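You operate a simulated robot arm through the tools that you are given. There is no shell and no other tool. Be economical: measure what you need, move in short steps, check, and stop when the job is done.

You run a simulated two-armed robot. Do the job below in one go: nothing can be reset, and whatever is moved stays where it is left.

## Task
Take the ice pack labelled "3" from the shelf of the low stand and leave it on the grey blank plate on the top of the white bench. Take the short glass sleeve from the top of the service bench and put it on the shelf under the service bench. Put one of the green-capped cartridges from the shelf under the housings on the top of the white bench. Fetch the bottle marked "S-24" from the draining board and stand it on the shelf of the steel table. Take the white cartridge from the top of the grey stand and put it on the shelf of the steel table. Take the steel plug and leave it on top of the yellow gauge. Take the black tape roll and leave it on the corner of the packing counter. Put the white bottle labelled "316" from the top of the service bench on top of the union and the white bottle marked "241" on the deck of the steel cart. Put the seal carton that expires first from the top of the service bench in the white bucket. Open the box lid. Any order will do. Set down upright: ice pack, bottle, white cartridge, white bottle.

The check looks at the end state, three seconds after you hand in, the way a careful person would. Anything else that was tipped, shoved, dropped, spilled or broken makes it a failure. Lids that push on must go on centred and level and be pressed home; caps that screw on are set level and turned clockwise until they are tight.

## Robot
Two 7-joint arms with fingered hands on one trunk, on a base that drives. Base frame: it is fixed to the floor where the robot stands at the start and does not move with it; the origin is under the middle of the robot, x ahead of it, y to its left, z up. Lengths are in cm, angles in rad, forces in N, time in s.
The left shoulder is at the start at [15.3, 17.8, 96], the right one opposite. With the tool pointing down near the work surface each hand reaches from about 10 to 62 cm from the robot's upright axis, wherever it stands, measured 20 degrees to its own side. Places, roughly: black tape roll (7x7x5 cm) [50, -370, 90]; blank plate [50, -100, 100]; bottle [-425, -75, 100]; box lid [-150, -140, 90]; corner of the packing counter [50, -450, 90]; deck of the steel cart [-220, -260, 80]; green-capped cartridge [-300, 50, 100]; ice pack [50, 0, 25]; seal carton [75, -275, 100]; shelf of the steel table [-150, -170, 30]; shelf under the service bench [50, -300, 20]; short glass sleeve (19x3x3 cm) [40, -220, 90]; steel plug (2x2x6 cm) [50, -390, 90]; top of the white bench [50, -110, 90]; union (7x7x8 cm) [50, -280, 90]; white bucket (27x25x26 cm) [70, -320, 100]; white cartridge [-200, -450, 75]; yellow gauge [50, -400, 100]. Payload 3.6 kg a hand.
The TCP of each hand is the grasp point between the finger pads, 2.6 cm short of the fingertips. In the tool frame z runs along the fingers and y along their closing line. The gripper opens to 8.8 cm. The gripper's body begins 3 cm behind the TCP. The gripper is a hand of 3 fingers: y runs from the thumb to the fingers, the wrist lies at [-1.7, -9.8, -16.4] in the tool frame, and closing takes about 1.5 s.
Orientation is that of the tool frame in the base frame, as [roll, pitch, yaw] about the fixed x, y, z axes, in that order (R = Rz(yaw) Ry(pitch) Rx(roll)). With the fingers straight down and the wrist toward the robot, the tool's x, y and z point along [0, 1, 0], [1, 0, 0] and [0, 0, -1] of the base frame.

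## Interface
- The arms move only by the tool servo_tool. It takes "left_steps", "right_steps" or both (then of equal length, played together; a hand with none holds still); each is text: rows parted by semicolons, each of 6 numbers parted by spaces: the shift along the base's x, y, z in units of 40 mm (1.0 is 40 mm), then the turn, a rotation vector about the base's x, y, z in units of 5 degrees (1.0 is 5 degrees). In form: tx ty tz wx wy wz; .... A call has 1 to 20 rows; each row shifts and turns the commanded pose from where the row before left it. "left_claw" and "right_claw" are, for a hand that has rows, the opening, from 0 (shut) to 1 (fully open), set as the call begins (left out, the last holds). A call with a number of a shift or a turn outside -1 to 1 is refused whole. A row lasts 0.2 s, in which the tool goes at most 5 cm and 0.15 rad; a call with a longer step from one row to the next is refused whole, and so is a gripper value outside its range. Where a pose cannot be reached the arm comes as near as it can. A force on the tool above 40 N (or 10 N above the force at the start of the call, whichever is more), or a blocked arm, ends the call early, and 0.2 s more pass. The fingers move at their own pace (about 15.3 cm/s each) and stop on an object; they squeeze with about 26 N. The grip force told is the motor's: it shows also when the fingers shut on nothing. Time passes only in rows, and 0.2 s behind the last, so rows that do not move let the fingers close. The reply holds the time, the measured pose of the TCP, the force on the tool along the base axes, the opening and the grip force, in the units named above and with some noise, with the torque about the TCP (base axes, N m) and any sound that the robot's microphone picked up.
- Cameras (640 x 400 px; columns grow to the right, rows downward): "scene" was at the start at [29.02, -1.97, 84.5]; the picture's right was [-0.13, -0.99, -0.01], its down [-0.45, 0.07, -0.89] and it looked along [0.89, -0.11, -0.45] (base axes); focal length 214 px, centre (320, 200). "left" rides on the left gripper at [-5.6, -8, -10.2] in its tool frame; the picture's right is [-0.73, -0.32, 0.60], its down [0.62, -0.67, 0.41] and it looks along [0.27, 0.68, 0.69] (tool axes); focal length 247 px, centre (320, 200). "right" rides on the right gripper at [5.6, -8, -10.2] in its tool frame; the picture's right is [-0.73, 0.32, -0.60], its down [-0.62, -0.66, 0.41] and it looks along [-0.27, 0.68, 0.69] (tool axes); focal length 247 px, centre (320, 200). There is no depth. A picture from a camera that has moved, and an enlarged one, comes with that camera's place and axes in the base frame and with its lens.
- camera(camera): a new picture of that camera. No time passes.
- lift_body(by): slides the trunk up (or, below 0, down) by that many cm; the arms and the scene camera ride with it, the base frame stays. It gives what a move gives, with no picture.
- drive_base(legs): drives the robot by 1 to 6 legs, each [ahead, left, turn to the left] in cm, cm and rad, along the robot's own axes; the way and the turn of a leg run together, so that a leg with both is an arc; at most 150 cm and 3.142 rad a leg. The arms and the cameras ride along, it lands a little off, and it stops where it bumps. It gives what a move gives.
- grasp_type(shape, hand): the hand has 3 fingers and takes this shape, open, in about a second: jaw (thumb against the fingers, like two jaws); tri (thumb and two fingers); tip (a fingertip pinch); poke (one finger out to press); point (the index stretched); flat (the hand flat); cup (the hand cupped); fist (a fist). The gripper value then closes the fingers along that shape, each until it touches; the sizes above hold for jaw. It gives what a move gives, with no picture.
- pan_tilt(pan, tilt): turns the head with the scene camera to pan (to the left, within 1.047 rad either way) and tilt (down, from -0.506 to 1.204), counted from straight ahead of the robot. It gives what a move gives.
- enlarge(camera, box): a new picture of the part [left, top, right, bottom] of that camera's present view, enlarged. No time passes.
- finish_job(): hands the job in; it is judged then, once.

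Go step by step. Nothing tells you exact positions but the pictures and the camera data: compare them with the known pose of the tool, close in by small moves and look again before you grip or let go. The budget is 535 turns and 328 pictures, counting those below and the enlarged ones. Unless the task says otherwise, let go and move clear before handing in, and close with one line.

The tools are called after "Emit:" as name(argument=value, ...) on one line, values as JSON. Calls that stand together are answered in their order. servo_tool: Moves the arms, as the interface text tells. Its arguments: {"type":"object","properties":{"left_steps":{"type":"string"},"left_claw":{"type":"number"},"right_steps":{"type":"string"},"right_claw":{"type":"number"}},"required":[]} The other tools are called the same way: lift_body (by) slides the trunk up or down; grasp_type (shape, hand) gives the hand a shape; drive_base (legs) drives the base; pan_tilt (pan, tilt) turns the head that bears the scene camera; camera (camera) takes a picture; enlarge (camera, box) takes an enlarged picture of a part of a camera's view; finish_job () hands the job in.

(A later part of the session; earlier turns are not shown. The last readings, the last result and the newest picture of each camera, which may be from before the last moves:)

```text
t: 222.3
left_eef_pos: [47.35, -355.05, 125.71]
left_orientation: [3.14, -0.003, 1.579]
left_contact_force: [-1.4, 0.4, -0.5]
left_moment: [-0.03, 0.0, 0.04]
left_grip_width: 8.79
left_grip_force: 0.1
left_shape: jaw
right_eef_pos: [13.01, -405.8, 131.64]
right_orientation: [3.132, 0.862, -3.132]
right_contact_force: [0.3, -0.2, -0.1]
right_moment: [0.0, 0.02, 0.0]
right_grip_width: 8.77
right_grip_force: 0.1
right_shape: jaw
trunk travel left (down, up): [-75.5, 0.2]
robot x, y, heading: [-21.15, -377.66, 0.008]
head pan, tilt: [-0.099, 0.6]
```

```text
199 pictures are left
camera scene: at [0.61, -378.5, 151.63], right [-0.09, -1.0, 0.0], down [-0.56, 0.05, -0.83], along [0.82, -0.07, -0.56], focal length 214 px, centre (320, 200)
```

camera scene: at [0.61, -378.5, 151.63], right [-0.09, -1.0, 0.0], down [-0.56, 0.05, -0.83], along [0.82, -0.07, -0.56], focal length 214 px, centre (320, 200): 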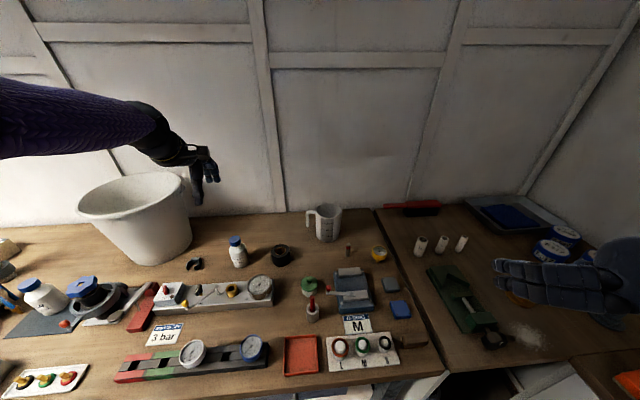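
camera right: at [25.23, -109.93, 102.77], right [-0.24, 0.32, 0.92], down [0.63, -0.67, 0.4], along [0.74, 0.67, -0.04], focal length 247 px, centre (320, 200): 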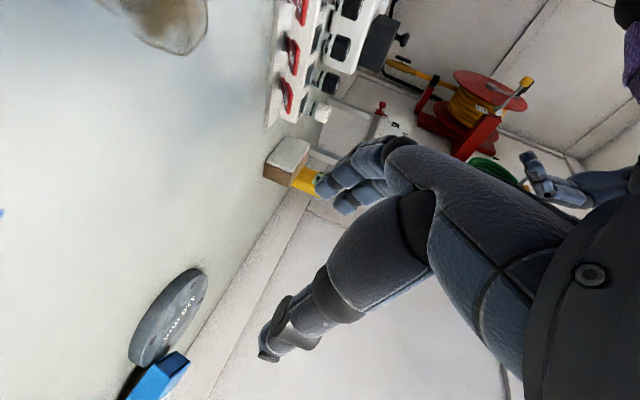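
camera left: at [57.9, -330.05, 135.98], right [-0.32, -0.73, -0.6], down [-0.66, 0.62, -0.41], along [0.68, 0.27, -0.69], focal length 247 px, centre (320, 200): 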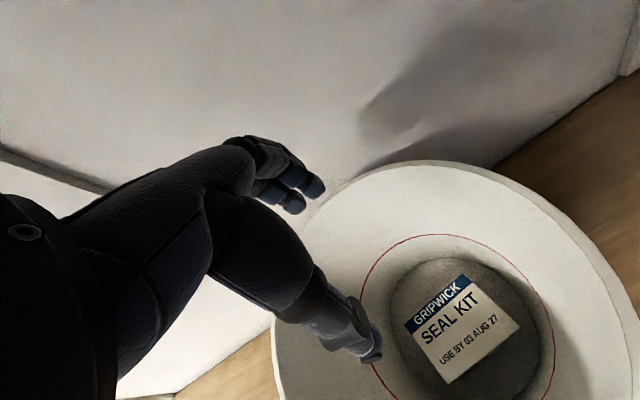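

Emit:
enlarge(camera="scene", box=[220, 190, 440, 350])

Emit:
pan_tilt(pan=-0.8, tilt=0.7)

Emit:
camera(camera="scene")

```text
2.50 times, centred on (330, 270) of scene
camera zoom: at [0.61, -378.5, 151.63], right [-0.09, -1.0, 0.0], down [-0.56, 0.05, -0.83], along [0.82, -0.07, -0.56], focal length 536 px, centre (295, 25)
```

zoom: 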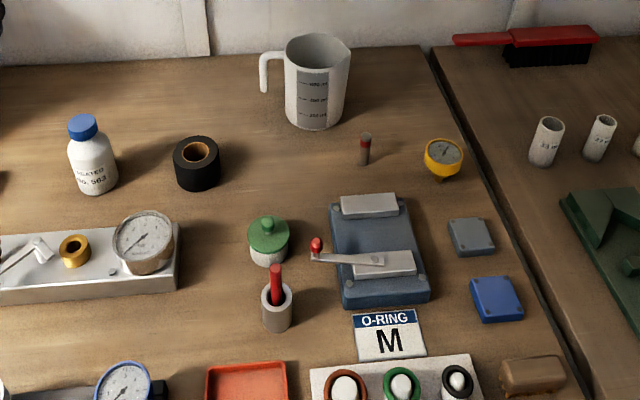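

```text
t: 223.4
left_eef_pos: [47.36, -354.88, 125.56]
left_orientation: [3.14, 0.0, 1.581]
left_contact_force: [-0.4, -0.8, 0.5]
left_moment: [-0.02, 0.0, 0.01]
left_grip_width: 8.78
left_grip_force: 0.0
left_shape: jaw
right_eef_pos: [13.1, -405.67, 131.64]
right_orientation: [3.131, 0.862, -3.132]
right_contact_force: [0.0, -0.2, 0.3]
right_moment: [0.01, 0.0, -0.01]
right_grip_width: 8.78
right_grip_force: 0.1
right_shape: jaw
trunk travel left (down, up): [-75.5, 0.2]
robot x, y, heading: [-20.92, -377.29, 0.015]
head pan, tilt: [-0.799, 0.7]
```

```text
197 pictures are left
camera scene: at [-2.19, -383.66, 150.76], right [-0.71, -0.71, 0.0], down [-0.45, 0.46, -0.76], along [0.54, -0.54, -0.64], focal length 214 px, centre (320, 200)
```

scene: 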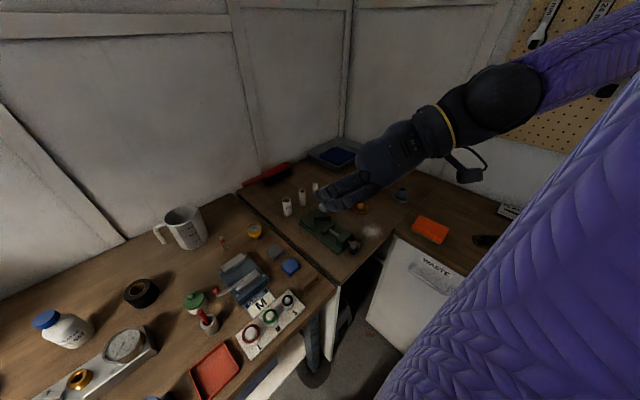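

The plug (grey with red tip) is near (53, -393), the tape roll near (53, -369) and the yellow gauge near (47, -402). I'll turn the right hand to fingers-down as well, as it is the better one for these.

Emit:
servo_tool(right_steps="0 0 0 0 1 0; 0 0 0 0 1 0; 0 0 0 0 1 0; 0 0 0 0 1 0; 0 0 0 0 1 0; 0 0 0 0 1 0; 0 0 0 0 1 0; 0 0 0 0 1 0; 0 0 0 0 1 0; 0 0 0 0 0.9 0")

Emit:
servo_tool(right_steps="0 0 0 0 0 -1; 0 0 0 0 0 -1; 0 0 0 0 0 -1; 0 0 0 0 0 -1; 0 0 0 0 0 -1; 0 0 0 0 0 -1; 0 0 0 0 0 -1; 0 0 0 0 0 -1; 0 0 0 0 0 -1; 0 0 0 0 0 -1; 0 0 0 0 0 -1; 0 0 0 0 0 -1; 0 0 0 0 0 -1; 0 0 0 0 0 -1; 0 0 0 0 0 -1; 0 0 0 0 0 -1; 0 0 0 0 0 -1; 0 0 0 0 0 -1")

```text
t: 225.6
left_eef_pos: [47.32, -354.88, 125.66]
left_orientation: [3.14, -0.001, 1.579]
left_contact_force: [0.0, -0.2, 1.0]
left_moment: [0.0, 0.02, -0.02]
left_grip_width: 8.8
left_grip_force: 0.0
left_shape: jaw
right_eef_pos: [13.25, -405.61, 131.66]
right_orientation: [3.125, -0.003, -3.134]
right_contact_force: [-0.4, 0.7, 0.7]
right_moment: [0.01, -0.02, 0.03]
right_grip_width: 8.78
right_grip_force: 0.2
right_shape: jaw
trunk travel left (down, up): [-75.5, 0.2]
robot x, y, heading: [-21.04, -377.73, 0.01]
head pan, tilt: [-0.799, 0.7]
```

```text
t: 229.4
left_eef_pos: [47.42, -354.91, 125.7]
left_orientation: [3.14, 0.001, 1.58]
left_contact_force: [-0.5, 0.6, 0.2]
left_moment: [0.04, 0.01, 0.02]
left_grip_width: 8.81
left_grip_force: 0.0
left_shape: jaw
right_eef_pos: [13.09, -405.64, 131.78]
right_orientation: [3.124, -0.003, 1.576]
right_contact_force: [0.1, 0.1, 0.6]
right_moment: [0.03, -0.01, 0.0]
right_grip_width: 8.81
right_grip_force: 0.0
right_shape: jaw
trunk travel left (down, up): [-75.5, 0.2]
robot x, y, heading: [-21.26, -378.24, 0.009]
head pan, tilt: [-0.799, 0.7]
```

Emit:
servo_tool(left_steps="-0.5 0 1 0 0 0; -0.5 0 1 0 0 0; -0.5 0 1 0 0 0; -0.5 0 1 0 0 0; -0.5 0 1 0 0 0; -0.5 0 1 0 0 0", right_steps="0.3 0 1 0 0 0; 0.3 0 1 0 0 0; 0.3 0 1 0 0 0; 0.3 0 1 0 0 0; 0.3 0 1 0 0 0; 0.3 0 0.5 0 0 0")

Emit:
lift_body(by=-35)

Emit:
drive_base(legs=[[16, 3, 0]])

Emit:
camera(camera="right")

```text
t: 230.8
left_eef_pos: [50.41, -355.18, 147.76]
left_orientation: [3.141, 0.002, 1.579]
left_contact_force: [-0.6, 0.2, 0.5]
left_moment: [-0.01, -0.03, -0.03]
left_grip_width: 8.77
left_grip_force: 0.0
left_shape: jaw
left hand out of reach, approached as far as the arm can: row 1, 2, 3, 4, 5, 6
right_eef_pos: [20.13, -405.59, 154.09]
right_orientation: [3.124, -0.002, 1.578]
right_contact_force: [0.2, -0.7, -0.4]
right_moment: [-0.02, 0.0, -0.01]
right_grip_width: 8.79
right_grip_force: 0.1
right_shape: jaw
trunk travel left (down, up): [-75.5, 0.2]
robot x, y, heading: [-21.04, -377.64, 0.009]
head pan, tilt: [-0.799, 0.7]
```

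```text
t: 234.2
left_eef_pos: [51.92, -355.2, 108.53]
left_orientation: [-3.083, 0.0, 1.579]
left_contact_force: [-0.2, 0.3, 0.0]
left_moment: [0.0, 0.01, 0.02]
left_grip_width: 8.8
left_grip_force: 0.1
left_shape: jaw
right_eef_pos: [20.25, -405.6, 118.7]
right_orientation: [3.123, -0.003, 1.577]
right_contact_force: [-0.1, 0.3, 0.0]
right_moment: [0.0, 0.0, 0.04]
right_grip_width: 8.77
right_grip_force: 0.0
right_shape: jaw
trunk travel left (down, up): [-40.5, 35.2]
robot x, y, heading: [-21.19, -377.54, 0.011]
head pan, tilt: [-0.799, 0.7]
```

```text
t: 235.6
left_eef_pos: [67.35, -351.93, 108.26]
left_orientation: [-3.079, 0.0, 1.575]
left_contact_force: [-0.4, 0.0, 0.3]
left_moment: [0.0, 0.02, 0.02]
left_grip_width: 8.81
left_grip_force: 0.1
left_shape: jaw
right_eef_pos: [35.84, -402.44, 118.73]
right_orientation: [3.126, -0.002, 1.579]
right_contact_force: [0.3, 1.2, 0.4]
right_moment: [-0.03, 0.01, 0.01]
right_grip_width: 8.8
right_grip_force: 0.0
right_shape: jaw
trunk travel left (down, up): [-40.5, 35.2]
robot x, y, heading: [-5.38, -374.48, 0.013]
head pan, tilt: [-0.799, 0.7]
```

```text
196 pictures are left
camera right: at [27.61, -396.99, 128.74], right [0.31, -0.73, 0.6], down [-0.65, -0.63, -0.42], along [0.69, -0.26, -0.68], focal length 247 px, centre (320, 200)
```

right: 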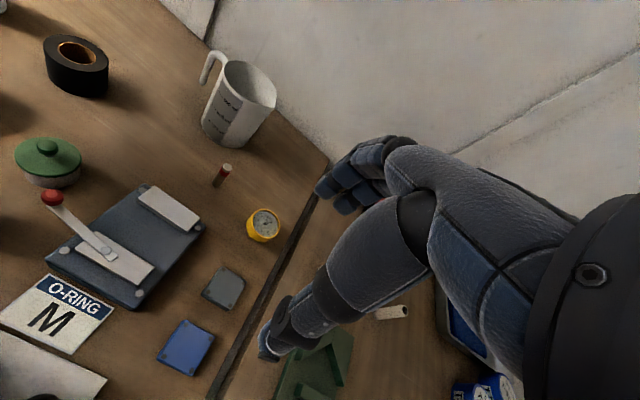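

Emit:
enlarge(camera="right", box=[190, 140, 310, 260])

Emit:
pan_tilt(pan=-0.5, tilt=0.6)

Emit:
camera(camera="scene")

```text
3.33 times, centred on (250, 200) of right
camera zoom: at [27.61, -396.99, 128.74], right [0.31, -0.73, 0.6], down [-0.65, -0.63, -0.42], along [0.69, -0.26, -0.68], focal length 823 px, centre (553, 200)
```

zoom: 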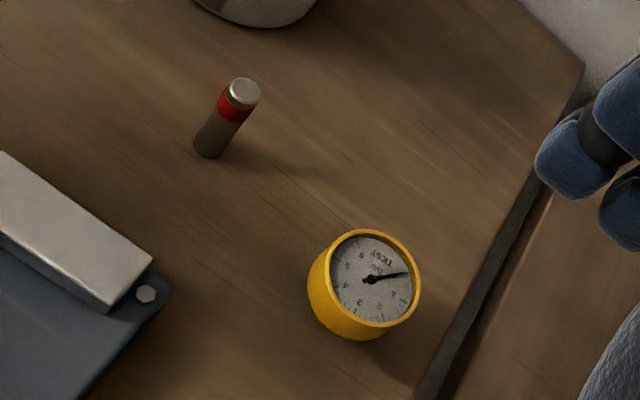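

```text
t: 236.4
left_eef_pos: [67.18, -352.01, 108.4]
left_orientation: [-3.081, -0.001, 1.577]
left_contact_force: [-0.5, -0.4, -0.2]
left_moment: [0.02, 0.0, -0.02]
left_grip_width: 8.8
left_grip_force: 0.0
left_shape: jaw
right_eef_pos: [35.61, -402.54, 118.71]
right_orientation: [3.125, -0.002, 1.578]
right_contact_force: [-0.5, 0.4, -0.9]
right_moment: [-0.02, -0.01, -0.01]
right_grip_width: 8.78
right_grip_force: 0.0
right_shape: jaw
trunk travel left (down, up): [-40.5, 35.2]
robot x, y, heading: [-5.67, -374.83, 0.013]
head pan, tilt: [-0.499, 0.6]
```

```text
194 pictures are left
camera scene: at [16.31, -378.55, 115.85], right [-0.47, -0.88, 0.0], down [-0.5, 0.27, -0.82], along [0.73, -0.39, -0.57], focal length 214 px, centre (320, 200)
```

scene: 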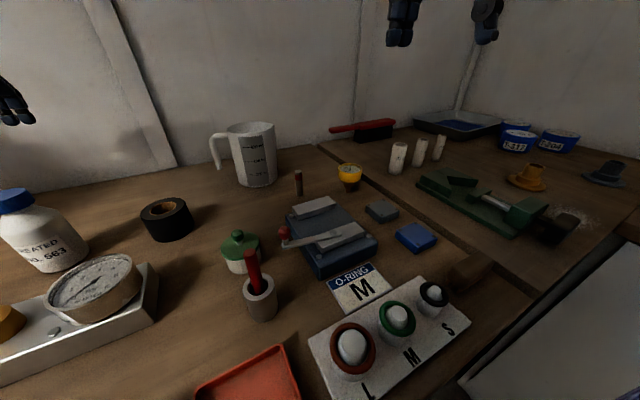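

Plug top at (53, -393.2, 96), gauge top at (49.5, -403.3, ~95.2). Moving the right hand over the plug.

Emit:
servo_tool(right_steps="0.87 0.46 0 0 0 0; 0.87 0.46 0 0 0 0; 0.87 0.46 -0.3 0 0 0; 0.87 0.47 -0.5 0 0 0; 0.85 0.47 -0.5 0 0 0; 0 0 -0.9 0 0 0; 0 0 -0.9 0 0 0")

Emit:
camera(camera="right")

Emit:
enlarge(camera="scene", box=[230, 100, 390, 230])

```text
t: 238.0
left_eef_pos: [67.17, -351.88, 108.49]
left_orientation: [-3.081, 0.001, 1.577]
left_contact_force: [-0.2, -0.1, -0.5]
left_moment: [-0.02, -0.04, -0.01]
left_grip_width: 8.8
left_grip_force: 0.1
left_shape: jaw
right_eef_pos: [53.22, -393.27, 106.32]
right_orientation: [3.125, -0.002, 1.576]
right_contact_force: [0.7, -0.3, 0.3]
right_moment: [-0.02, -0.02, 0.0]
right_grip_width: 8.78
right_grip_force: 0.0
right_shape: jaw
trunk travel left (down, up): [-40.5, 35.2]
robot x, y, heading: [-5.91, -374.62, 0.01]
head pan, tilt: [-0.499, 0.6]
```

```text
193 pictures are left
camera right: at [45.0, -387.86, 116.42], right [0.31, -0.73, 0.6], down [-0.65, -0.63, -0.42], along [0.69, -0.26, -0.68], focal length 247 px, centre (320, 200)
```

right: 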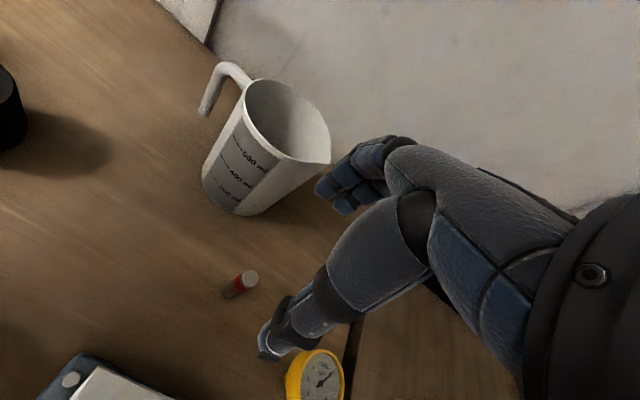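

```text
3.08 times, centred on (310, 165) of scene
camera zoom: at [16.35, -378.52, 115.84], right [-0.47, -0.88, 0.0], down [-0.5, 0.27, -0.82], along [0.73, -0.39, -0.57], focal length 660 px, centre (351, 308)
```

zoom: 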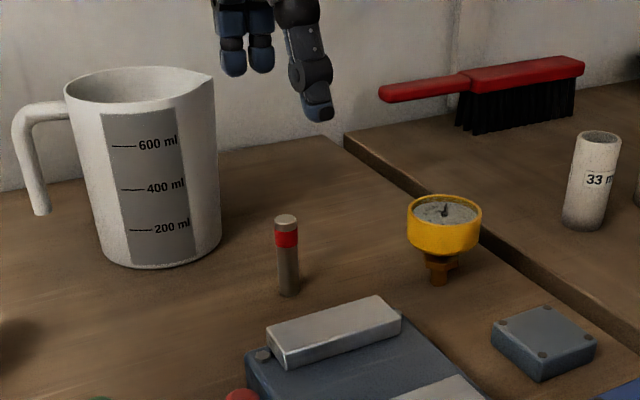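

Emit:
servo_tool(right_steps="0 0 0 0 0 0; 0 0 0 0 0 0; 0 0 -0.8 0 0 0; 0 0 -0.8 0 0 0; 0 0 -0.8 0 0 0; 0 0 -0.5 0 0 0", right_claw=0.5)

Emit:
enlarge(camera="scene", box=[230, 100, 390, 230])

```text
t: 239.4
left_eef_pos: [67.21, -351.93, 108.5]
left_orientation: [-3.081, -0.001, 1.578]
left_contact_force: [-0.8, -0.7, -0.3]
left_moment: [-0.01, 0.02, 0.02]
left_grip_width: 8.78
left_grip_force: 0.0
left_shape: jaw
right_eef_pos: [53.04, -393.45, 94.94]
right_orientation: [3.122, -0.002, 1.575]
right_contact_force: [-0.1, 0.3, -0.6]
right_moment: [0.03, -0.02, 0.01]
right_grip_width: 4.45
right_grip_force: 0.0
right_shape: jaw
trunk travel left (down, up): [-40.5, 35.2]
robot x, y, heading: [-5.49, -374.55, 0.014]
head pan, tilt: [-0.499, 0.6]
```

```text
3.08 times, centred on (310, 165) of scene
camera zoom: at [16.32, -378.53, 115.85], right [-0.47, -0.88, 0.0], down [-0.5, 0.27, -0.82], along [0.73, -0.39, -0.57], focal length 660 px, centre (351, 308)
```

zoom: 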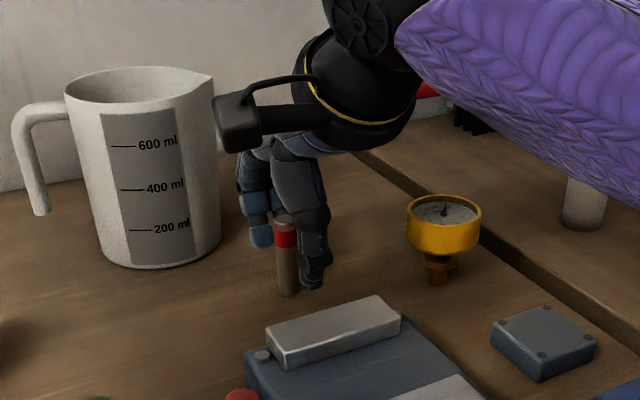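

Emit:
servo_tool(right_steps="0 0 0 0 0 0; 0 0 0 0 0 0; 0 0 0 0 0 0; 0 0 0 0 0 0; 0 0 0 0 0 0", right_claw=0)

Emit:
servo_tool(right_steps="0 0 0.5 0 0 0; 0 0 0.9 0 0 0; 0 0 0.9 0 0 0; 0 0 0.7 0 0 0")

Emit:
enlarge(camera="scene", box=[230, 60, 390, 230])

```text
t: 240.6
left_eef_pos: [67.19, -351.92, 108.53]
left_orientation: [-3.081, -0.001, 1.578]
left_contact_force: [0.1, 0.0, -0.8]
left_moment: [0.0, -0.01, 0.01]
left_grip_width: 8.8
left_grip_force: 0.0
left_shape: jaw
right_eef_pos: [53.02, -393.47, 94.88]
right_orientation: [3.125, -0.001, 1.578]
right_contact_force: [0.6, 0.4, -0.2]
right_moment: [-0.02, -0.01, 0.02]
right_grip_width: 0.0
right_grip_force: 25.5
right_shape: jaw
trunk travel left (down, up): [-40.5, 35.2]
robot x, y, heading: [-5.91, -374.93, 0.01]
head pan, tilt: [-0.499, 0.6]
```

```text
t: 241.6
left_eef_pos: [67.26, -351.93, 108.54]
left_orientation: [-3.082, 0.0, 1.577]
left_contact_force: [0.8, -1.0, 0.4]
left_moment: [0.01, 0.01, 0.0]
left_grip_width: 8.82
left_grip_force: 0.1
left_shape: jaw
right_eef_pos: [53.03, -393.15, 106.98]
right_orientation: [3.124, -0.002, 1.578]
right_contact_force: [-0.2, 0.5, -0.7]
right_moment: [-0.01, -0.02, 0.02]
right_grip_width: 0.0
right_grip_force: 25.9
right_shape: jaw
trunk travel left (down, up): [-40.5, 35.2]
robot x, y, heading: [-5.69, -374.34, 0.009]
head pan, tilt: [-0.499, 0.6]
```

```text
2.35 times, centred on (310, 145) of scene
camera zoom: at [16.32, -378.53, 115.85], right [-0.47, -0.88, 0.0], down [-0.5, 0.27, -0.82], along [0.73, -0.39, -0.57], focal length 505 px, centre (344, 329)
```

zoom: 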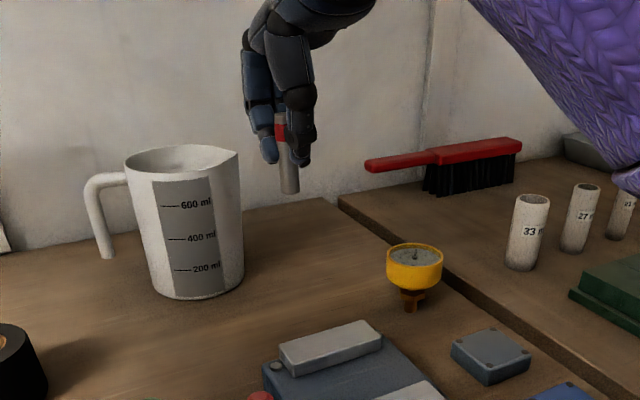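

Emit:
servo_tool(right_steps="-0.3 -0.85 0 0 0 0; -0.3 -0.85 0 0 0 0; -0.3 -0.84 0 0 0 0; 0 0 -0.3 0 0 0; 0 0 0 0 0 0")

Emit:
camera(camera="right")

Emit:
enlarge(camera="scene", box=[300, 100, 400, 200])

```text
t: 242.8
left_eef_pos: [67.23, -352.02, 108.64]
left_orientation: [-3.083, 0.0, 1.577]
left_contact_force: [0.1, -0.5, -0.3]
left_moment: [0.01, -0.01, 0.02]
left_grip_width: 8.8
left_grip_force: 0.2
left_shape: jaw
right_eef_pos: [49.17, -403.39, 105.8]
right_orientation: [3.123, -0.002, 1.576]
right_contact_force: [-0.2, -0.5, -0.7]
right_moment: [-0.01, -0.02, 0.03]
right_grip_width: 0.01
right_grip_force: 26.1
right_shape: jaw
trunk travel left (down, up): [-40.5, 35.2]
robot x, y, heading: [-5.73, -374.54, 0.014]
head pan, tilt: [-0.499, 0.6]
```

```text
189 pictures are left
camera right: at [40.89, -397.85, 115.79], right [0.31, -0.73, 0.6], down [-0.65, -0.63, -0.42], along [0.69, -0.26, -0.68], focal length 247 px, centre (320, 200)
```

right: 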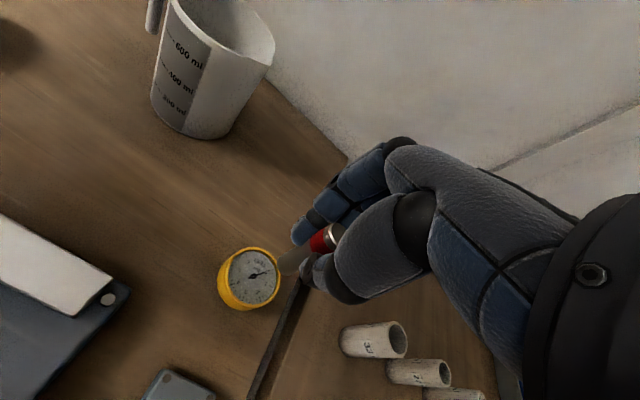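

```text
4.00 times, centred on (350, 150) of scene
camera zoom: at [16.3, -378.57, 115.85], right [-0.47, -0.88, 0.0], down [-0.5, 0.27, -0.82], along [0.73, -0.39, -0.57], focal length 858 px, centre (200, 400)
```

zoom: 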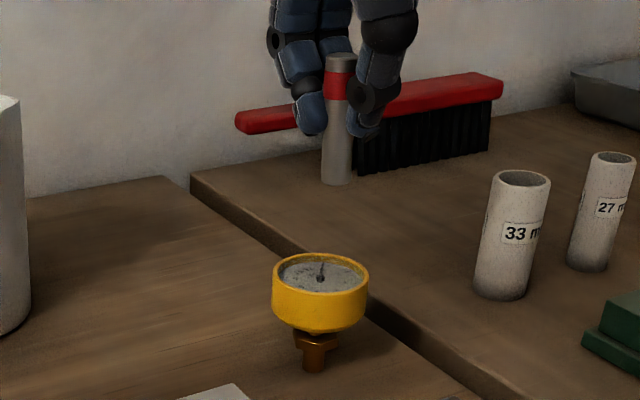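

Emit:
servo_tool(right_steps="0.2 -0.08 0 0 0 0; 0 0 -0.5 0 0 0; 0 0 -0.4 0 0 0; 0 0 0 0 0 0")

Emit:
enlarge(camera="right", box=[200, 180, 360, 320])

Emit:
enlarge(camera="scene", box=[310, 110, 390, 200])

```text
t: 243.8
left_eef_pos: [67.2, -351.87, 108.46]
left_orientation: [-3.083, 0.001, 1.58]
left_contact_force: [0.8, 0.7, 0.3]
left_moment: [0.03, -0.04, -0.03]
left_grip_width: 8.79
left_grip_force: 0.0
left_shape: jaw
right_eef_pos: [50.13, -403.77, 101.93]
right_orientation: [3.123, -0.002, 1.577]
right_contact_force: [0.2, 0.2, 0.6]
right_moment: [0.01, 0.01, -0.01]
right_grip_width: 0.01
right_grip_force: 26.0
right_shape: jaw
trunk travel left (down, up): [-40.5, 35.2]
robot x, y, heading: [-5.73, -374.86, 0.012]
head pan, tilt: [-0.499, 0.6]
```

```text
2.86 times, centred on (280, 250) of right
camera zoom: at [41.96, -398.18, 111.99], right [0.31, -0.73, 0.6], down [-0.65, -0.63, -0.42], along [0.69, -0.26, -0.68], focal length 706 px, centre (434, 57)
```

zoom: 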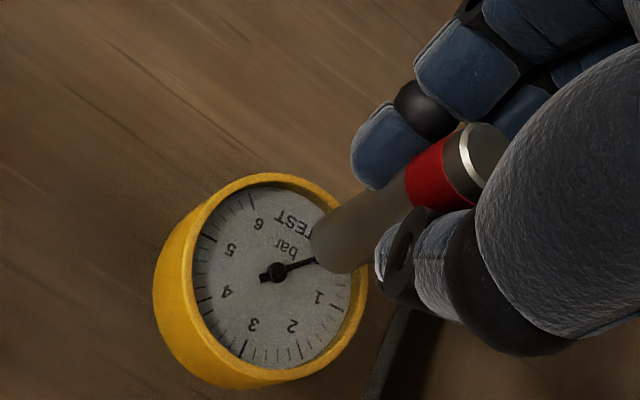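

```text
4.44 times, centred on (350, 155) of scene
camera zoom: at [16.32, -378.54, 115.85], right [-0.47, -0.88, 0.0], down [-0.5, 0.27, -0.82], along [0.73, -0.39, -0.57], focal length 953 px, centre (187, 400)
```

zoom: 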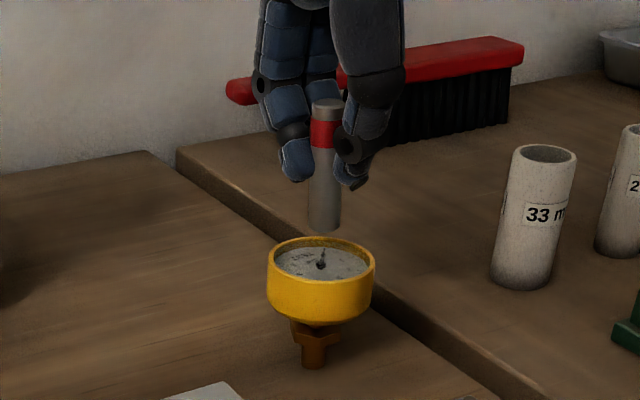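

Plug is 0.5 cm off the dial centre; correcting and lowering to contact.

Emit:
servo_tool(right_steps="-0.1 0.12 0 0 0 0; 0 0 -0.25 0 0 0; 0 0 -0.1 0 0 0; 0 0 -0.05 0 0 0; 0 0 0 0 0 0")

Emit:
enlarge(camera="right", box=[200, 180, 360, 320])

```text
t: 245.0
left_eef_pos: [67.13, -351.88, 108.59]
left_orientation: [-3.084, 0.001, 1.579]
left_contact_force: [0.3, 0.9, -0.1]
left_moment: [-0.02, -0.01, 0.0]
left_grip_width: 8.8
left_grip_force: 0.1
left_shape: jaw
right_eef_pos: [49.74, -403.11, 100.68]
right_orientation: [3.119, -0.002, 1.577]
right_contact_force: [0.7, -0.9, 12.5]
right_moment: [0.0, -0.01, -0.06]
right_grip_width: 0.0
right_grip_force: 25.9
right_shape: jaw
trunk travel left (down, up): [-40.5, 35.2]
robot x, y, heading: [-5.62, -374.32, 0.014]
head pan, tilt: [-0.499, 0.6]
```

```text
2.86 times, centred on (280, 250) of right
camera zoom: at [41.55, -397.66, 110.68], right [0.31, -0.73, 0.6], down [-0.65, -0.63, -0.43], along [0.69, -0.26, -0.67], focal length 706 px, centre (434, 57)
```

zoom: 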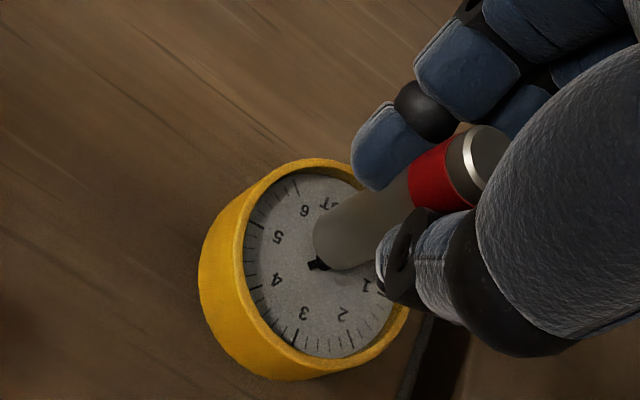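

Emit:
servo_tool(right_steps="0 0 0.03 0 0 0; 0 0 0 0 0 0")

Emit:
servo_tool(right_steps="0 0 0 0 0 0; 0 0 0 0 0 0; 0 0 0 0 0 0; 0 0 0 0 0 0", right_claw=0.5)

Emit:
enlarge(camera="right", box=[180, 160, 360, 320])

```text
t: 245.6
left_eef_pos: [67.08, -351.92, 108.56]
left_orientation: [-3.084, 0.0, 1.578]
left_contact_force: [0.6, 0.5, 0.9]
left_moment: [0.02, -0.01, 0.0]
left_grip_width: 8.8
left_grip_force: 0.2
left_shape: jaw
right_eef_pos: [49.76, -403.23, 100.7]
right_orientation: [3.123, -0.004, 1.578]
right_contact_force: [1.0, 1.7, 13.9]
right_moment: [0.05, -0.06, -0.01]
right_grip_width: 0.04
right_grip_force: 26.0
right_shape: jaw
trunk travel left (down, up): [-40.5, 35.2]
robot x, y, heading: [-5.68, -374.63, 0.009]
head pan, tilt: [-0.499, 0.6]
```

```text
t: 246.6
left_eef_pos: [67.29, -351.83, 108.49]
left_orientation: [-3.082, 0.0, 1.578]
left_contact_force: [-0.2, -0.1, 0.9]
left_moment: [-0.01, -0.01, 0.0]
left_grip_width: 8.81
left_grip_force: 0.1
left_shape: jaw
right_eef_pos: [49.74, -403.26, 100.63]
right_orientation: [3.124, -0.002, 1.576]
right_contact_force: [0.3, -0.1, -0.1]
right_moment: [-0.02, -0.04, 0.02]
right_grip_width: 4.36
right_grip_force: 0.0
right_shape: jaw
trunk travel left (down, up): [-40.5, 35.2]
robot x, y, heading: [-5.44, -374.54, 0.012]
head pan, tilt: [-0.499, 0.6]
```

```text
2.50 times, centred on (270, 240) of right
camera zoom: at [41.57, -397.8, 110.59], right [0.31, -0.73, 0.6], down [-0.65, -0.63, -0.42], along [0.69, -0.26, -0.68], focal length 617 px, centre (445, 100)
```

zoom: 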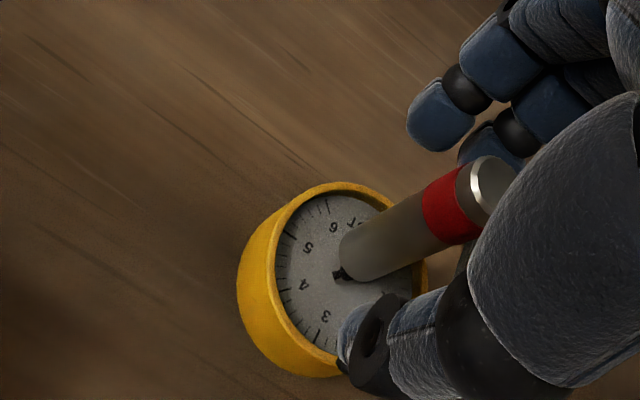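

Plug stands on the dial. Lifting the hand straight up.

Emit:
servo_tool(right_steps="0 0 0.4 0 0 0; 0 0 0.6 0 0 0; 0 0 0.9 0 0 0; 0 0 0.9 0 0 0; 0 0 0.9 0 0 0")

Emit:
camera(camera="scene")

```text
t: 247.8
left_eef_pos: [67.24, -352.04, 108.52]
left_orientation: [-3.081, 0.0, 1.58]
left_contact_force: [0.5, 0.2, -0.3]
left_moment: [0.02, -0.04, 0.0]
left_grip_width: 8.8
left_grip_force: 0.0
left_shape: jaw
right_eef_pos: [49.66, -403.21, 115.41]
right_orientation: [3.124, 0.0, 1.578]
right_contact_force: [-0.8, -0.3, 0.0]
right_moment: [-0.05, -0.02, 0.02]
right_grip_width: 4.36
right_grip_force: 0.0
right_shape: jaw
trunk travel left (down, up): [-40.5, 35.2]
robot x, y, heading: [-5.77, -374.53, 0.011]
head pan, tilt: [-0.499, 0.6]
```

```text
183 pictures are left
camera scene: at [16.32, -378.52, 115.85], right [-0.47, -0.88, 0.0], down [-0.5, 0.27, -0.83], along [0.73, -0.39, -0.56], focal length 214 px, centre (320, 200)
```

scene: 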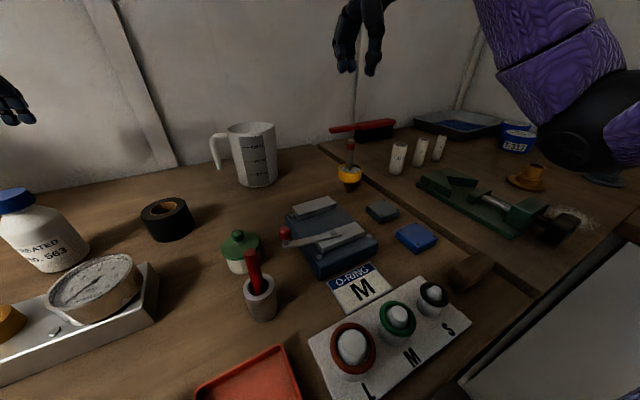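

Plug is on the gauge. Now the tape roll at about (53, -369.5) with the right hand; tucking the left hand back at the same time.

Emit:
servo_tool(left_steps="0 0 1 0 0 0; 0 0 1 0 0 0; -1 0 0 0 0 0; -1 0 0 0 0 0; -1 0 0 0 0 0; -1 0 0 0 0 0; -1 0 0 0 0 0; -1 0 0 0 0 0; 0 0 0 0 0 0", right_steps="0 0.9 0 0 0 0; 0.1 0.9 0 0 0 0; 0.1 1 0 0 0 0; 0.1 1 0 0 0 0; 0.1 1 0 0 0 0; 0.1 1 0 0 0 0; 0.1 1 0 0 0 0; 0.1 1 -0.5 0 0 0; 0.1 0.65 -0.8 0 0 0", right_claw=1)

Emit:
camera(camera="right")

```text
t: 249.8
left_eef_pos: [66.53, -352.41, 118.54]
left_orientation: [-3.083, 0.001, 1.576]
left_contact_force: [-0.4, -0.3, 0.0]
left_moment: [0.05, 0.02, 0.02]
left_grip_width: 8.81
left_grip_force: 0.0
left_shape: jaw
left hand out of reach, approached as far as the arm can: row 2, 3, 4, 5, 6, 7, 8
right_eef_pos: [52.72, -369.27, 110.01]
right_orientation: [3.123, 0.0, 1.578]
right_contact_force: [-0.2, 0.2, -0.7]
right_moment: [0.02, -0.02, 0.0]
right_grip_width: 8.74
right_grip_force: 0.0
right_shape: jaw
trunk travel left (down, up): [-40.5, 35.2]
robot x, y, heading: [-5.68, -374.16, 0.013]
head pan, tilt: [-0.499, 0.6]
```

```text
182 pictures are left
camera right: at [44.44, -363.78, 120.05], right [0.31, -0.73, 0.6], down [-0.65, -0.63, -0.42], along [0.69, -0.26, -0.68], focal length 247 px, centre (320, 200)
```

right: 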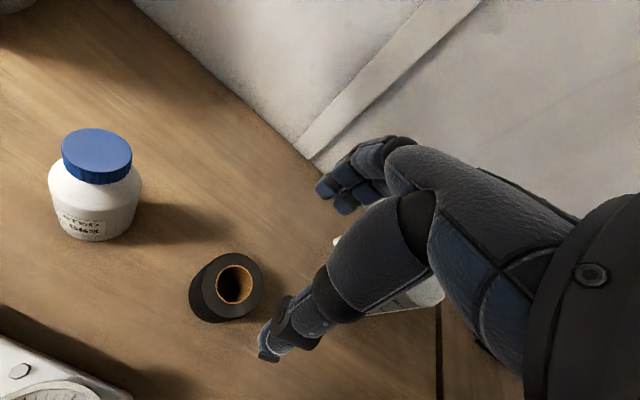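

Emit:
servo_tool(right_steps="0.05 0 -0.9 0 0 0; 0 0 -0.9 0 0 0; 0 0 -0.9 0 0 0; 0 0 -0.9 0 0 0; 0 0 -0.45 0 0 0")

Emit:
enlarge(camera="right", box=[180, 160, 400, 360])

```text
t: 251.0
left_eef_pos: [66.43, -352.24, 118.51]
left_orientation: [-3.082, -0.002, 1.577]
left_contact_force: [-0.5, 0.3, -0.4]
left_moment: [0.02, -0.02, 0.0]
left_grip_width: 8.79
left_grip_force: 0.1
left_shape: jaw
right_eef_pos: [53.45, -369.45, 93.91]
right_orientation: [3.121, -0.002, 1.575]
right_contact_force: [0.1, -1.0, 0.0]
right_moment: [0.02, 0.0, 0.04]
right_grip_width: 8.75
right_grip_force: 0.0
right_shape: jaw
trunk travel left (down, up): [-40.5, 35.2]
robot x, y, heading: [-5.62, -374.4, 0.01]
head pan, tilt: [-0.499, 0.6]
```

```text
2.00 times, centred on (290, 260) of right
camera zoom: at [45.21, -364.0, 103.98], right [0.31, -0.73, 0.6], down [-0.65, -0.63, -0.43], along [0.69, -0.26, -0.67], focal length 494 px, centre (380, 80)
```

zoom: 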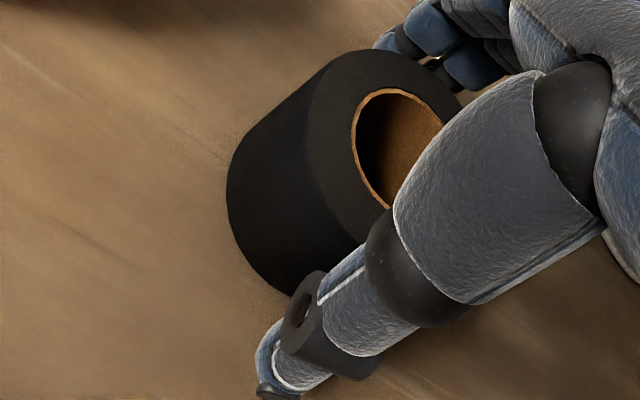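

Straddling the roll. Closing and lifting.

Emit:
servo_tool(right_steps="0 0 0 0 0 0; 0 0 0 0 0 0; 0 0 0 0 0 0; 0 0 0 0 0 0", right_claw=0)

Emit:
servo_tool(right_steps="0 0 0.6 0 0 0; 0 0 0.9 0 0 0; 0 0 0.9 0 0 0; 0 0 0.9 0 0 0; 0 0 0.9 0 0 0; 0 0 0.5 0 0 0")

Emit:
camera(camera="right")

```text
t: 252.0
left_eef_pos: [66.5, -352.31, 118.57]
left_orientation: [-3.081, 0.0, 1.578]
left_contact_force: [-0.7, -0.6, 0.2]
left_moment: [0.03, 0.04, 0.03]
left_grip_width: 8.8
left_grip_force: 0.0
left_shape: jaw
right_eef_pos: [53.35, -369.35, 93.93]
right_orientation: [3.122, -0.001, 1.575]
right_contact_force: [-0.8, 0.3, 2.6]
right_moment: [0.03, -0.08, 0.01]
right_grip_width: 5.48
right_grip_force: 26.3
right_shape: jaw
trunk travel left (down, up): [-40.5, 35.2]
robot x, y, heading: [-5.67, -374.62, 0.011]
head pan, tilt: [-0.499, 0.6]
```

```text
t: 253.4
left_eef_pos: [66.51, -352.3, 118.4]
left_orientation: [-3.082, -0.001, 1.577]
left_contact_force: [-0.1, 0.0, 0.0]
left_moment: [0.03, 0.02, 0.02]
left_grip_width: 8.79
left_grip_force: 0.1
left_shape: jaw
right_eef_pos: [53.63, -369.45, 112.93]
right_orientation: [3.123, -0.001, 1.58]
right_contact_force: [0.1, -0.2, 0.4]
right_moment: [0.03, 0.0, 0.01]
right_grip_width: 5.51
right_grip_force: 25.8
right_shape: jaw
trunk travel left (down, up): [-40.5, 35.2]
robot x, y, heading: [-5.93, -374.61, 0.011]
head pan, tilt: [-0.499, 0.6]
```

```text
180 pictures are left
camera right: at [45.36, -364.04, 123.01], right [0.31, -0.73, 0.6], down [-0.65, -0.63, -0.42], along [0.69, -0.26, -0.68], focal length 247 px, centre (320, 200)
```

right: 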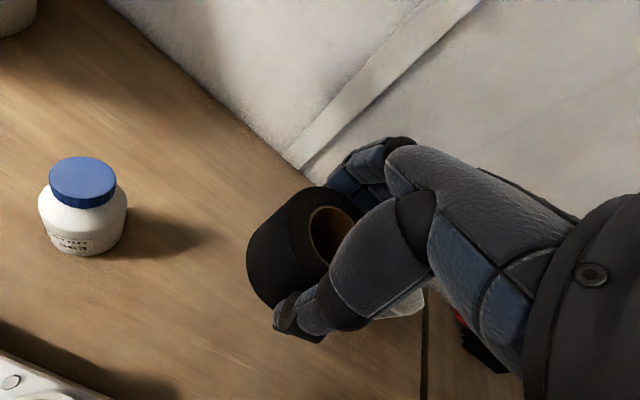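

Tape roll held. Backing out, moving right and turning towards the corner counter.

Emit:
drive_base(legs=[[-15, 0, 0], [0, -35, 0], [0, 0, -0.5]])

Emit:
pan_tilt(pan=-0.1, tilt=0.65)

Emit:
camera(camera="scene")

```text
t: 258.1
left_eef_pos: [54.03, -424.57, 118.56]
left_orientation: [-3.082, -0.001, 1.087]
left_contact_force: [-0.7, -0.6, 0.1]
left_moment: [0.0, -0.01, 0.0]
left_grip_width: 8.8
left_grip_force: 0.0
left_shape: jaw
right_eef_pos: [34.27, -433.73, 112.9]
right_orientation: [3.125, -0.001, 1.084]
right_contact_force: [0.0, -0.2, -0.8]
right_moment: [0.01, 0.02, 0.02]
right_grip_width: 5.53
right_grip_force: 26.1
right_shape: jaw
trunk travel left (down, up): [-40.5, 35.2]
robot x, y, heading: [-20.35, -409.99, -0.485]
head pan, tilt: [-0.499, 0.6]
```

```text
t: 258.9
left_eef_pos: [53.94, -424.42, 118.48]
left_orientation: [-3.083, 0.001, 1.087]
left_contact_force: [0.3, -0.3, -0.7]
left_moment: [-0.01, 0.0, 0.01]
left_grip_width: 8.8
left_grip_force: 0.1
left_shape: jaw
right_eef_pos: [34.41, -433.6, 112.93]
right_orientation: [3.124, -0.001, 1.086]
right_contact_force: [0.1, -0.5, 0.1]
right_moment: [0.0, 0.0, 0.0]
right_grip_width: 5.51
right_grip_force: 25.9
right_shape: jaw
trunk travel left (down, up): [-40.5, 35.2]
robot x, y, heading: [-20.22, -409.85, -0.476]
head pan, tilt: [-0.099, 0.649]
```

```text
179 pictures are left
camera scene: at [-0.37, -421.43, 115.42], right [-0.55, -0.84, 0.0], down [-0.51, 0.33, -0.8], along [0.67, -0.44, -0.6], focal length 214 px, centre (320, 200)
```

scene: 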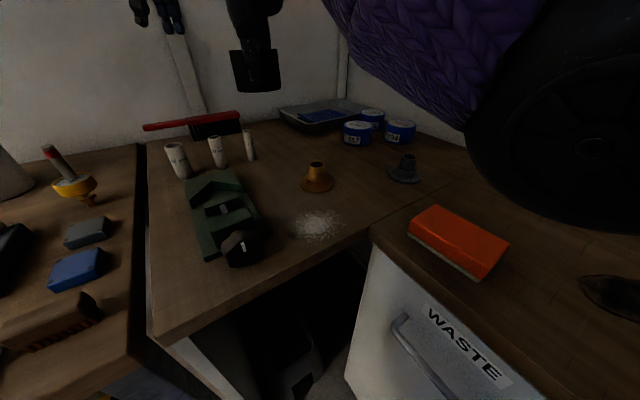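

Emit:
drive_base(legs=[[0, 0, 0.3], [5, 0, 0]])

Emit:
servo_tool(right_steps="0.2 -1 0 0 0 0; 0.2 -1 0 0 0 0; 0.2 -1 0 0 0 0; 0.2 -1 0 0 0 0; 0.2 -1 0 0 0 0; 0.2 -1 0 0 0 0")

Emit:
camera(camera="right")

```text
t: 260.8
left_eef_pos: [60.05, -402.99, 118.22]
left_orientation: [-3.078, 0.0, 1.384]
left_contact_force: [1.2, 1.0, 0.3]
left_moment: [0.01, 0.05, 0.02]
left_grip_width: 8.84
left_grip_force: 0.1
left_shape: jaw
right_eef_pos: [44.04, -417.44, 112.86]
right_orientation: [3.127, -0.003, 1.383]
right_contact_force: [0.5, 0.2, -0.5]
right_moment: [0.0, 0.01, -0.03]
right_grip_width: 5.54
right_grip_force: 25.8
right_shape: jaw
trunk travel left (down, up): [-40.5, 35.2]
robot x, y, heading: [-15.82, -411.14, -0.183]
head pan, tilt: [-0.099, 0.649]
```

```text
t: 262.2
left_eef_pos: [60.0, -403.12, 118.5]
left_orientation: [-3.082, -0.003, 1.383]
left_contact_force: [-0.1, 1.0, 1.1]
left_moment: [-0.01, -0.01, 0.02]
left_grip_width: 8.81
left_grip_force: 0.0
left_shape: jaw
right_eef_pos: [48.46, -441.38, 112.96]
right_orientation: [3.125, -0.001, 1.382]
right_contact_force: [-0.1, -0.5, -0.5]
right_moment: [0.0, 0.01, 0.02]
right_grip_width: 5.54
right_grip_force: 25.9
right_shape: jaw
trunk travel left (down, up): [-40.5, 35.2]
robot x, y, heading: [-15.71, -410.88, -0.189]
head pan, tilt: [-0.099, 0.649]
```

```text
178 pictures are left
camera right: at [41.46, -434.57, 123.04], right [0.17, -0.78, 0.6], down [-0.76, -0.49, -0.42], along [0.63, -0.39, -0.68], focal length 247 px, centre (320, 200)
```

right: 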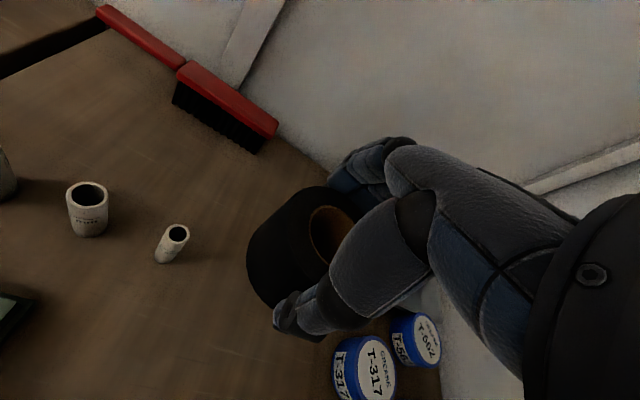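

Emit:
servo_tool(right_steps="0.1 -0.8 0 0 0 0; 0.1 -0.7 -0.3 0 0 0; 0 0 -0.9 0 0 0; 0 0 -0.9 0 0 0; 0 0 -0.9 0 0 0; 0 0 -0.8 0 0 0")

Emit:
servo_tool(right_steps="0 0 -0.2 0 0 0; 0 0 -0.2 0 0 0; 0 0 -0.15 0 0 0; 0 0 -0.1 0 0 0")

Emit:
camera(camera="right")

```text
t: 263.6
left_eef_pos: [59.95, -403.11, 118.49]
left_orientation: [-3.081, 0.0, 1.383]
left_contact_force: [0.1, 0.4, -0.4]
left_moment: [-0.02, -0.01, 0.01]
left_grip_width: 8.81
left_grip_force: 0.1
left_shape: jaw
right_eef_pos: [49.25, -447.52, 97.79]
right_orientation: [3.123, -0.001, 1.382]
right_contact_force: [0.1, -0.4, 0.1]
right_moment: [-0.01, -0.03, 0.05]
right_grip_width: 5.51
right_grip_force: 26.0
right_shape: jaw
trunk travel left (down, up): [-40.5, 35.2]
robot x, y, heading: [-15.57, -410.75, -0.187]
head pan, tilt: [-0.099, 0.649]
```

```text
t: 264.6
left_eef_pos: [59.84, -403.04, 118.42]
left_orientation: [-3.084, -0.001, 1.384]
left_contact_force: [-0.4, 0.3, 0.4]
left_moment: [-0.04, 0.02, 0.01]
left_grip_width: 8.82
left_grip_force: 0.1
left_shape: jaw
right_eef_pos: [49.28, -447.4, 95.08]
right_orientation: [3.125, -0.002, 1.382]
right_contact_force: [0.8, -0.6, 0.4]
right_moment: [-0.03, 0.01, 0.01]
right_grip_width: 5.52
right_grip_force: 26.1
right_shape: jaw
trunk travel left (down, up): [-40.5, 35.2]
robot x, y, heading: [-15.12, -410.81, -0.184]
head pan, tilt: [-0.099, 0.649]
```

```text
177 pictures are left
camera right: at [42.29, -440.51, 105.17], right [0.17, -0.78, 0.6], down [-0.76, -0.49, -0.42], along [0.63, -0.39, -0.68], focal length 247 px, centre (320, 200)
```

right: 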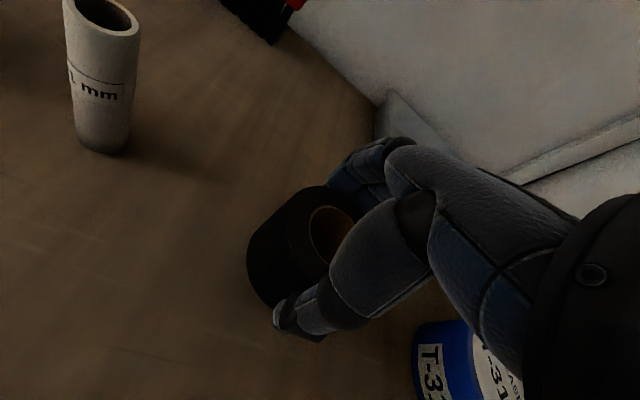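

Emit:
servo_tool(right_steps="0 0 -0.15 0 0 0; 0 0 -0.1 0 0 0; 0 0 -0.06 0 0 0; 0 0 -0.05 0 0 0")

```text
t: 265.6
left_eef_pos: [59.73, -403.1, 118.44]
left_orientation: [-3.083, 0.001, 1.384]
left_contact_force: [-0.4, -0.4, -1.1]
left_moment: [-0.02, -0.01, -0.01]
left_grip_width: 8.78
left_grip_force: 0.1
left_shape: jaw
right_eef_pos: [49.32, -447.39, 94.03]
right_orientation: [3.122, 0.0, 1.381]
right_contact_force: [-2.4, -1.1, 4.3]
right_moment: [0.01, -0.13, 0.0]
right_grip_width: 5.51
right_grip_force: 26.1
right_shape: jaw
trunk travel left (down, up): [-40.5, 35.2]
robot x, y, heading: [-15.45, -410.5, -0.187]
head pan, tilt: [-0.099, 0.649]
```

Contact. Releasing and lifting clear.

Emit:
servo_tool(right_steps="0 0 0 0 0 0; 0 0 0 0 0 0; 0 0 0 0 0 0; 0 0 0 0 0 0", right_claw=1)

Emit:
servo_tool(right_steps="0 0 0.6 0 0 0; 0 0 0.9 0 0 0; 0 0 0.9 0 0 0; 0 0 0.9 0 0 0; 0 0 0.9 0 0 0")

Emit:
camera(camera="right")

```text
t: 266.6
left_eef_pos: [59.86, -403.16, 118.48]
left_orientation: [-3.081, 0.0, 1.382]
left_contact_force: [-0.5, -0.4, 0.7]
left_moment: [-0.02, -0.03, -0.01]
left_grip_width: 8.8
left_grip_force: 0.0
left_shape: jaw
right_eef_pos: [49.52, -447.48, 93.67]
right_orientation: [3.125, -0.001, 1.381]
right_contact_force: [0.1, 0.1, -0.5]
right_moment: [0.0, -0.02, -0.03]
right_grip_width: 8.76
right_grip_force: 0.2
right_shape: jaw
trunk travel left (down, up): [-40.5, 35.2]
robot x, y, heading: [-15.99, -410.97, -0.184]
head pan, tilt: [-0.099, 0.649]
```

```text
t: 267.8
left_eef_pos: [59.84, -403.08, 118.47]
left_orientation: [-3.085, 0.0, 1.384]
left_contact_force: [0.4, 0.1, -0.2]
left_moment: [-0.02, 0.0, 0.02]
left_grip_width: 8.79
left_grip_force: 0.1
left_shape: jaw
right_eef_pos: [49.45, -447.49, 110.38]
right_orientation: [3.125, -0.001, 1.384]
right_contact_force: [0.8, -0.2, 0.5]
right_moment: [0.0, -0.01, 0.0]
right_grip_width: 8.77
right_grip_force: 0.1
right_shape: jaw
trunk travel left (down, up): [-40.5, 35.2]
robot x, y, heading: [-15.3, -411.01, -0.182]
head pan, tilt: [-0.099, 0.649]
```

```text
176 pictures are left
camera right: at [42.44, -440.49, 120.52], right [0.17, -0.78, 0.6], down [-0.76, -0.49, -0.42], along [0.63, -0.39, -0.68], focal length 247 px, centre (320, 200)
```

right: 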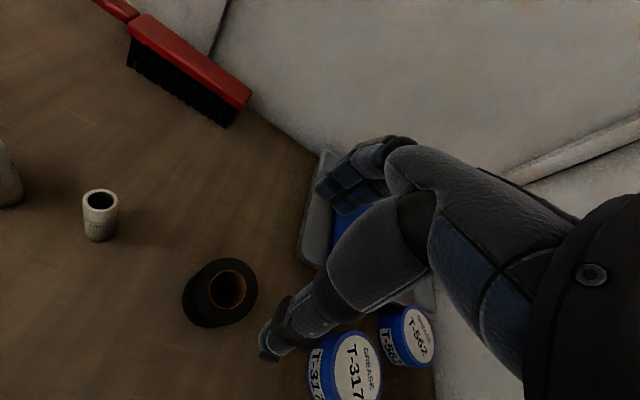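

The tape roll is on the corner. Now I'll back away and recover the left arm's posture before fetching bottle 241.

Emit:
drive_base(legs=[[-50, 0, 0], [0, 0, 0.183]])

Emit:
servo_tool(left_steps="-0.8 0.3 -0.3 0 0 0; -0.8 0.3 -0.3 0 0 0; -0.8 0.3 -0.3 0 0 0; -0.8 0.3 -0.3 0 0 0")

```text
t: 271.5
left_eef_pos: [8.04, -380.3, 118.42]
left_orientation: [-3.079, -0.002, 1.564]
left_contact_force: [-0.2, 0.4, -0.1]
left_moment: [0.02, 0.01, 0.0]
left_grip_width: 8.78
left_grip_force: 0.0
left_shape: jaw
right_eef_pos: [6.05, -425.88, 110.43]
right_orientation: [3.124, -0.002, 1.565]
right_contact_force: [0.6, 0.1, -1.0]
right_moment: [0.01, -0.01, -0.02]
right_grip_width: 8.78
right_grip_force: 0.1
right_shape: jaw
trunk travel left (down, up): [-40.5, 35.2]
robot x, y, heading: [-64.94, -401.55, 0.003]
head pan, tilt: [-0.099, 0.649]
```

```text
t: 272.5
left_eef_pos: [8.39, -375.4, 115.4]
left_orientation: [-3.079, 0.0, 1.566]
left_contact_force: [-0.3, -0.1, 0.6]
left_moment: [-0.02, 0.0, -0.03]
left_grip_width: 8.79
left_grip_force: 0.0
left_shape: jaw
left hand out of reach, approached as far as the arm can: row 1, 2, 3, 4
right_eef_pos: [5.78, -425.98, 110.37]
right_orientation: [3.124, 0.0, 1.564]
right_contact_force: [-0.1, -0.4, -0.2]
right_moment: [-0.02, 0.02, 0.0]
right_grip_width: 8.76
right_grip_force: 0.0
right_shape: jaw
trunk travel left (down, up): [-40.5, 35.2]
robot x, y, heading: [-64.16, -401.71, -0.007]
head pan, tilt: [-0.099, 0.649]
```

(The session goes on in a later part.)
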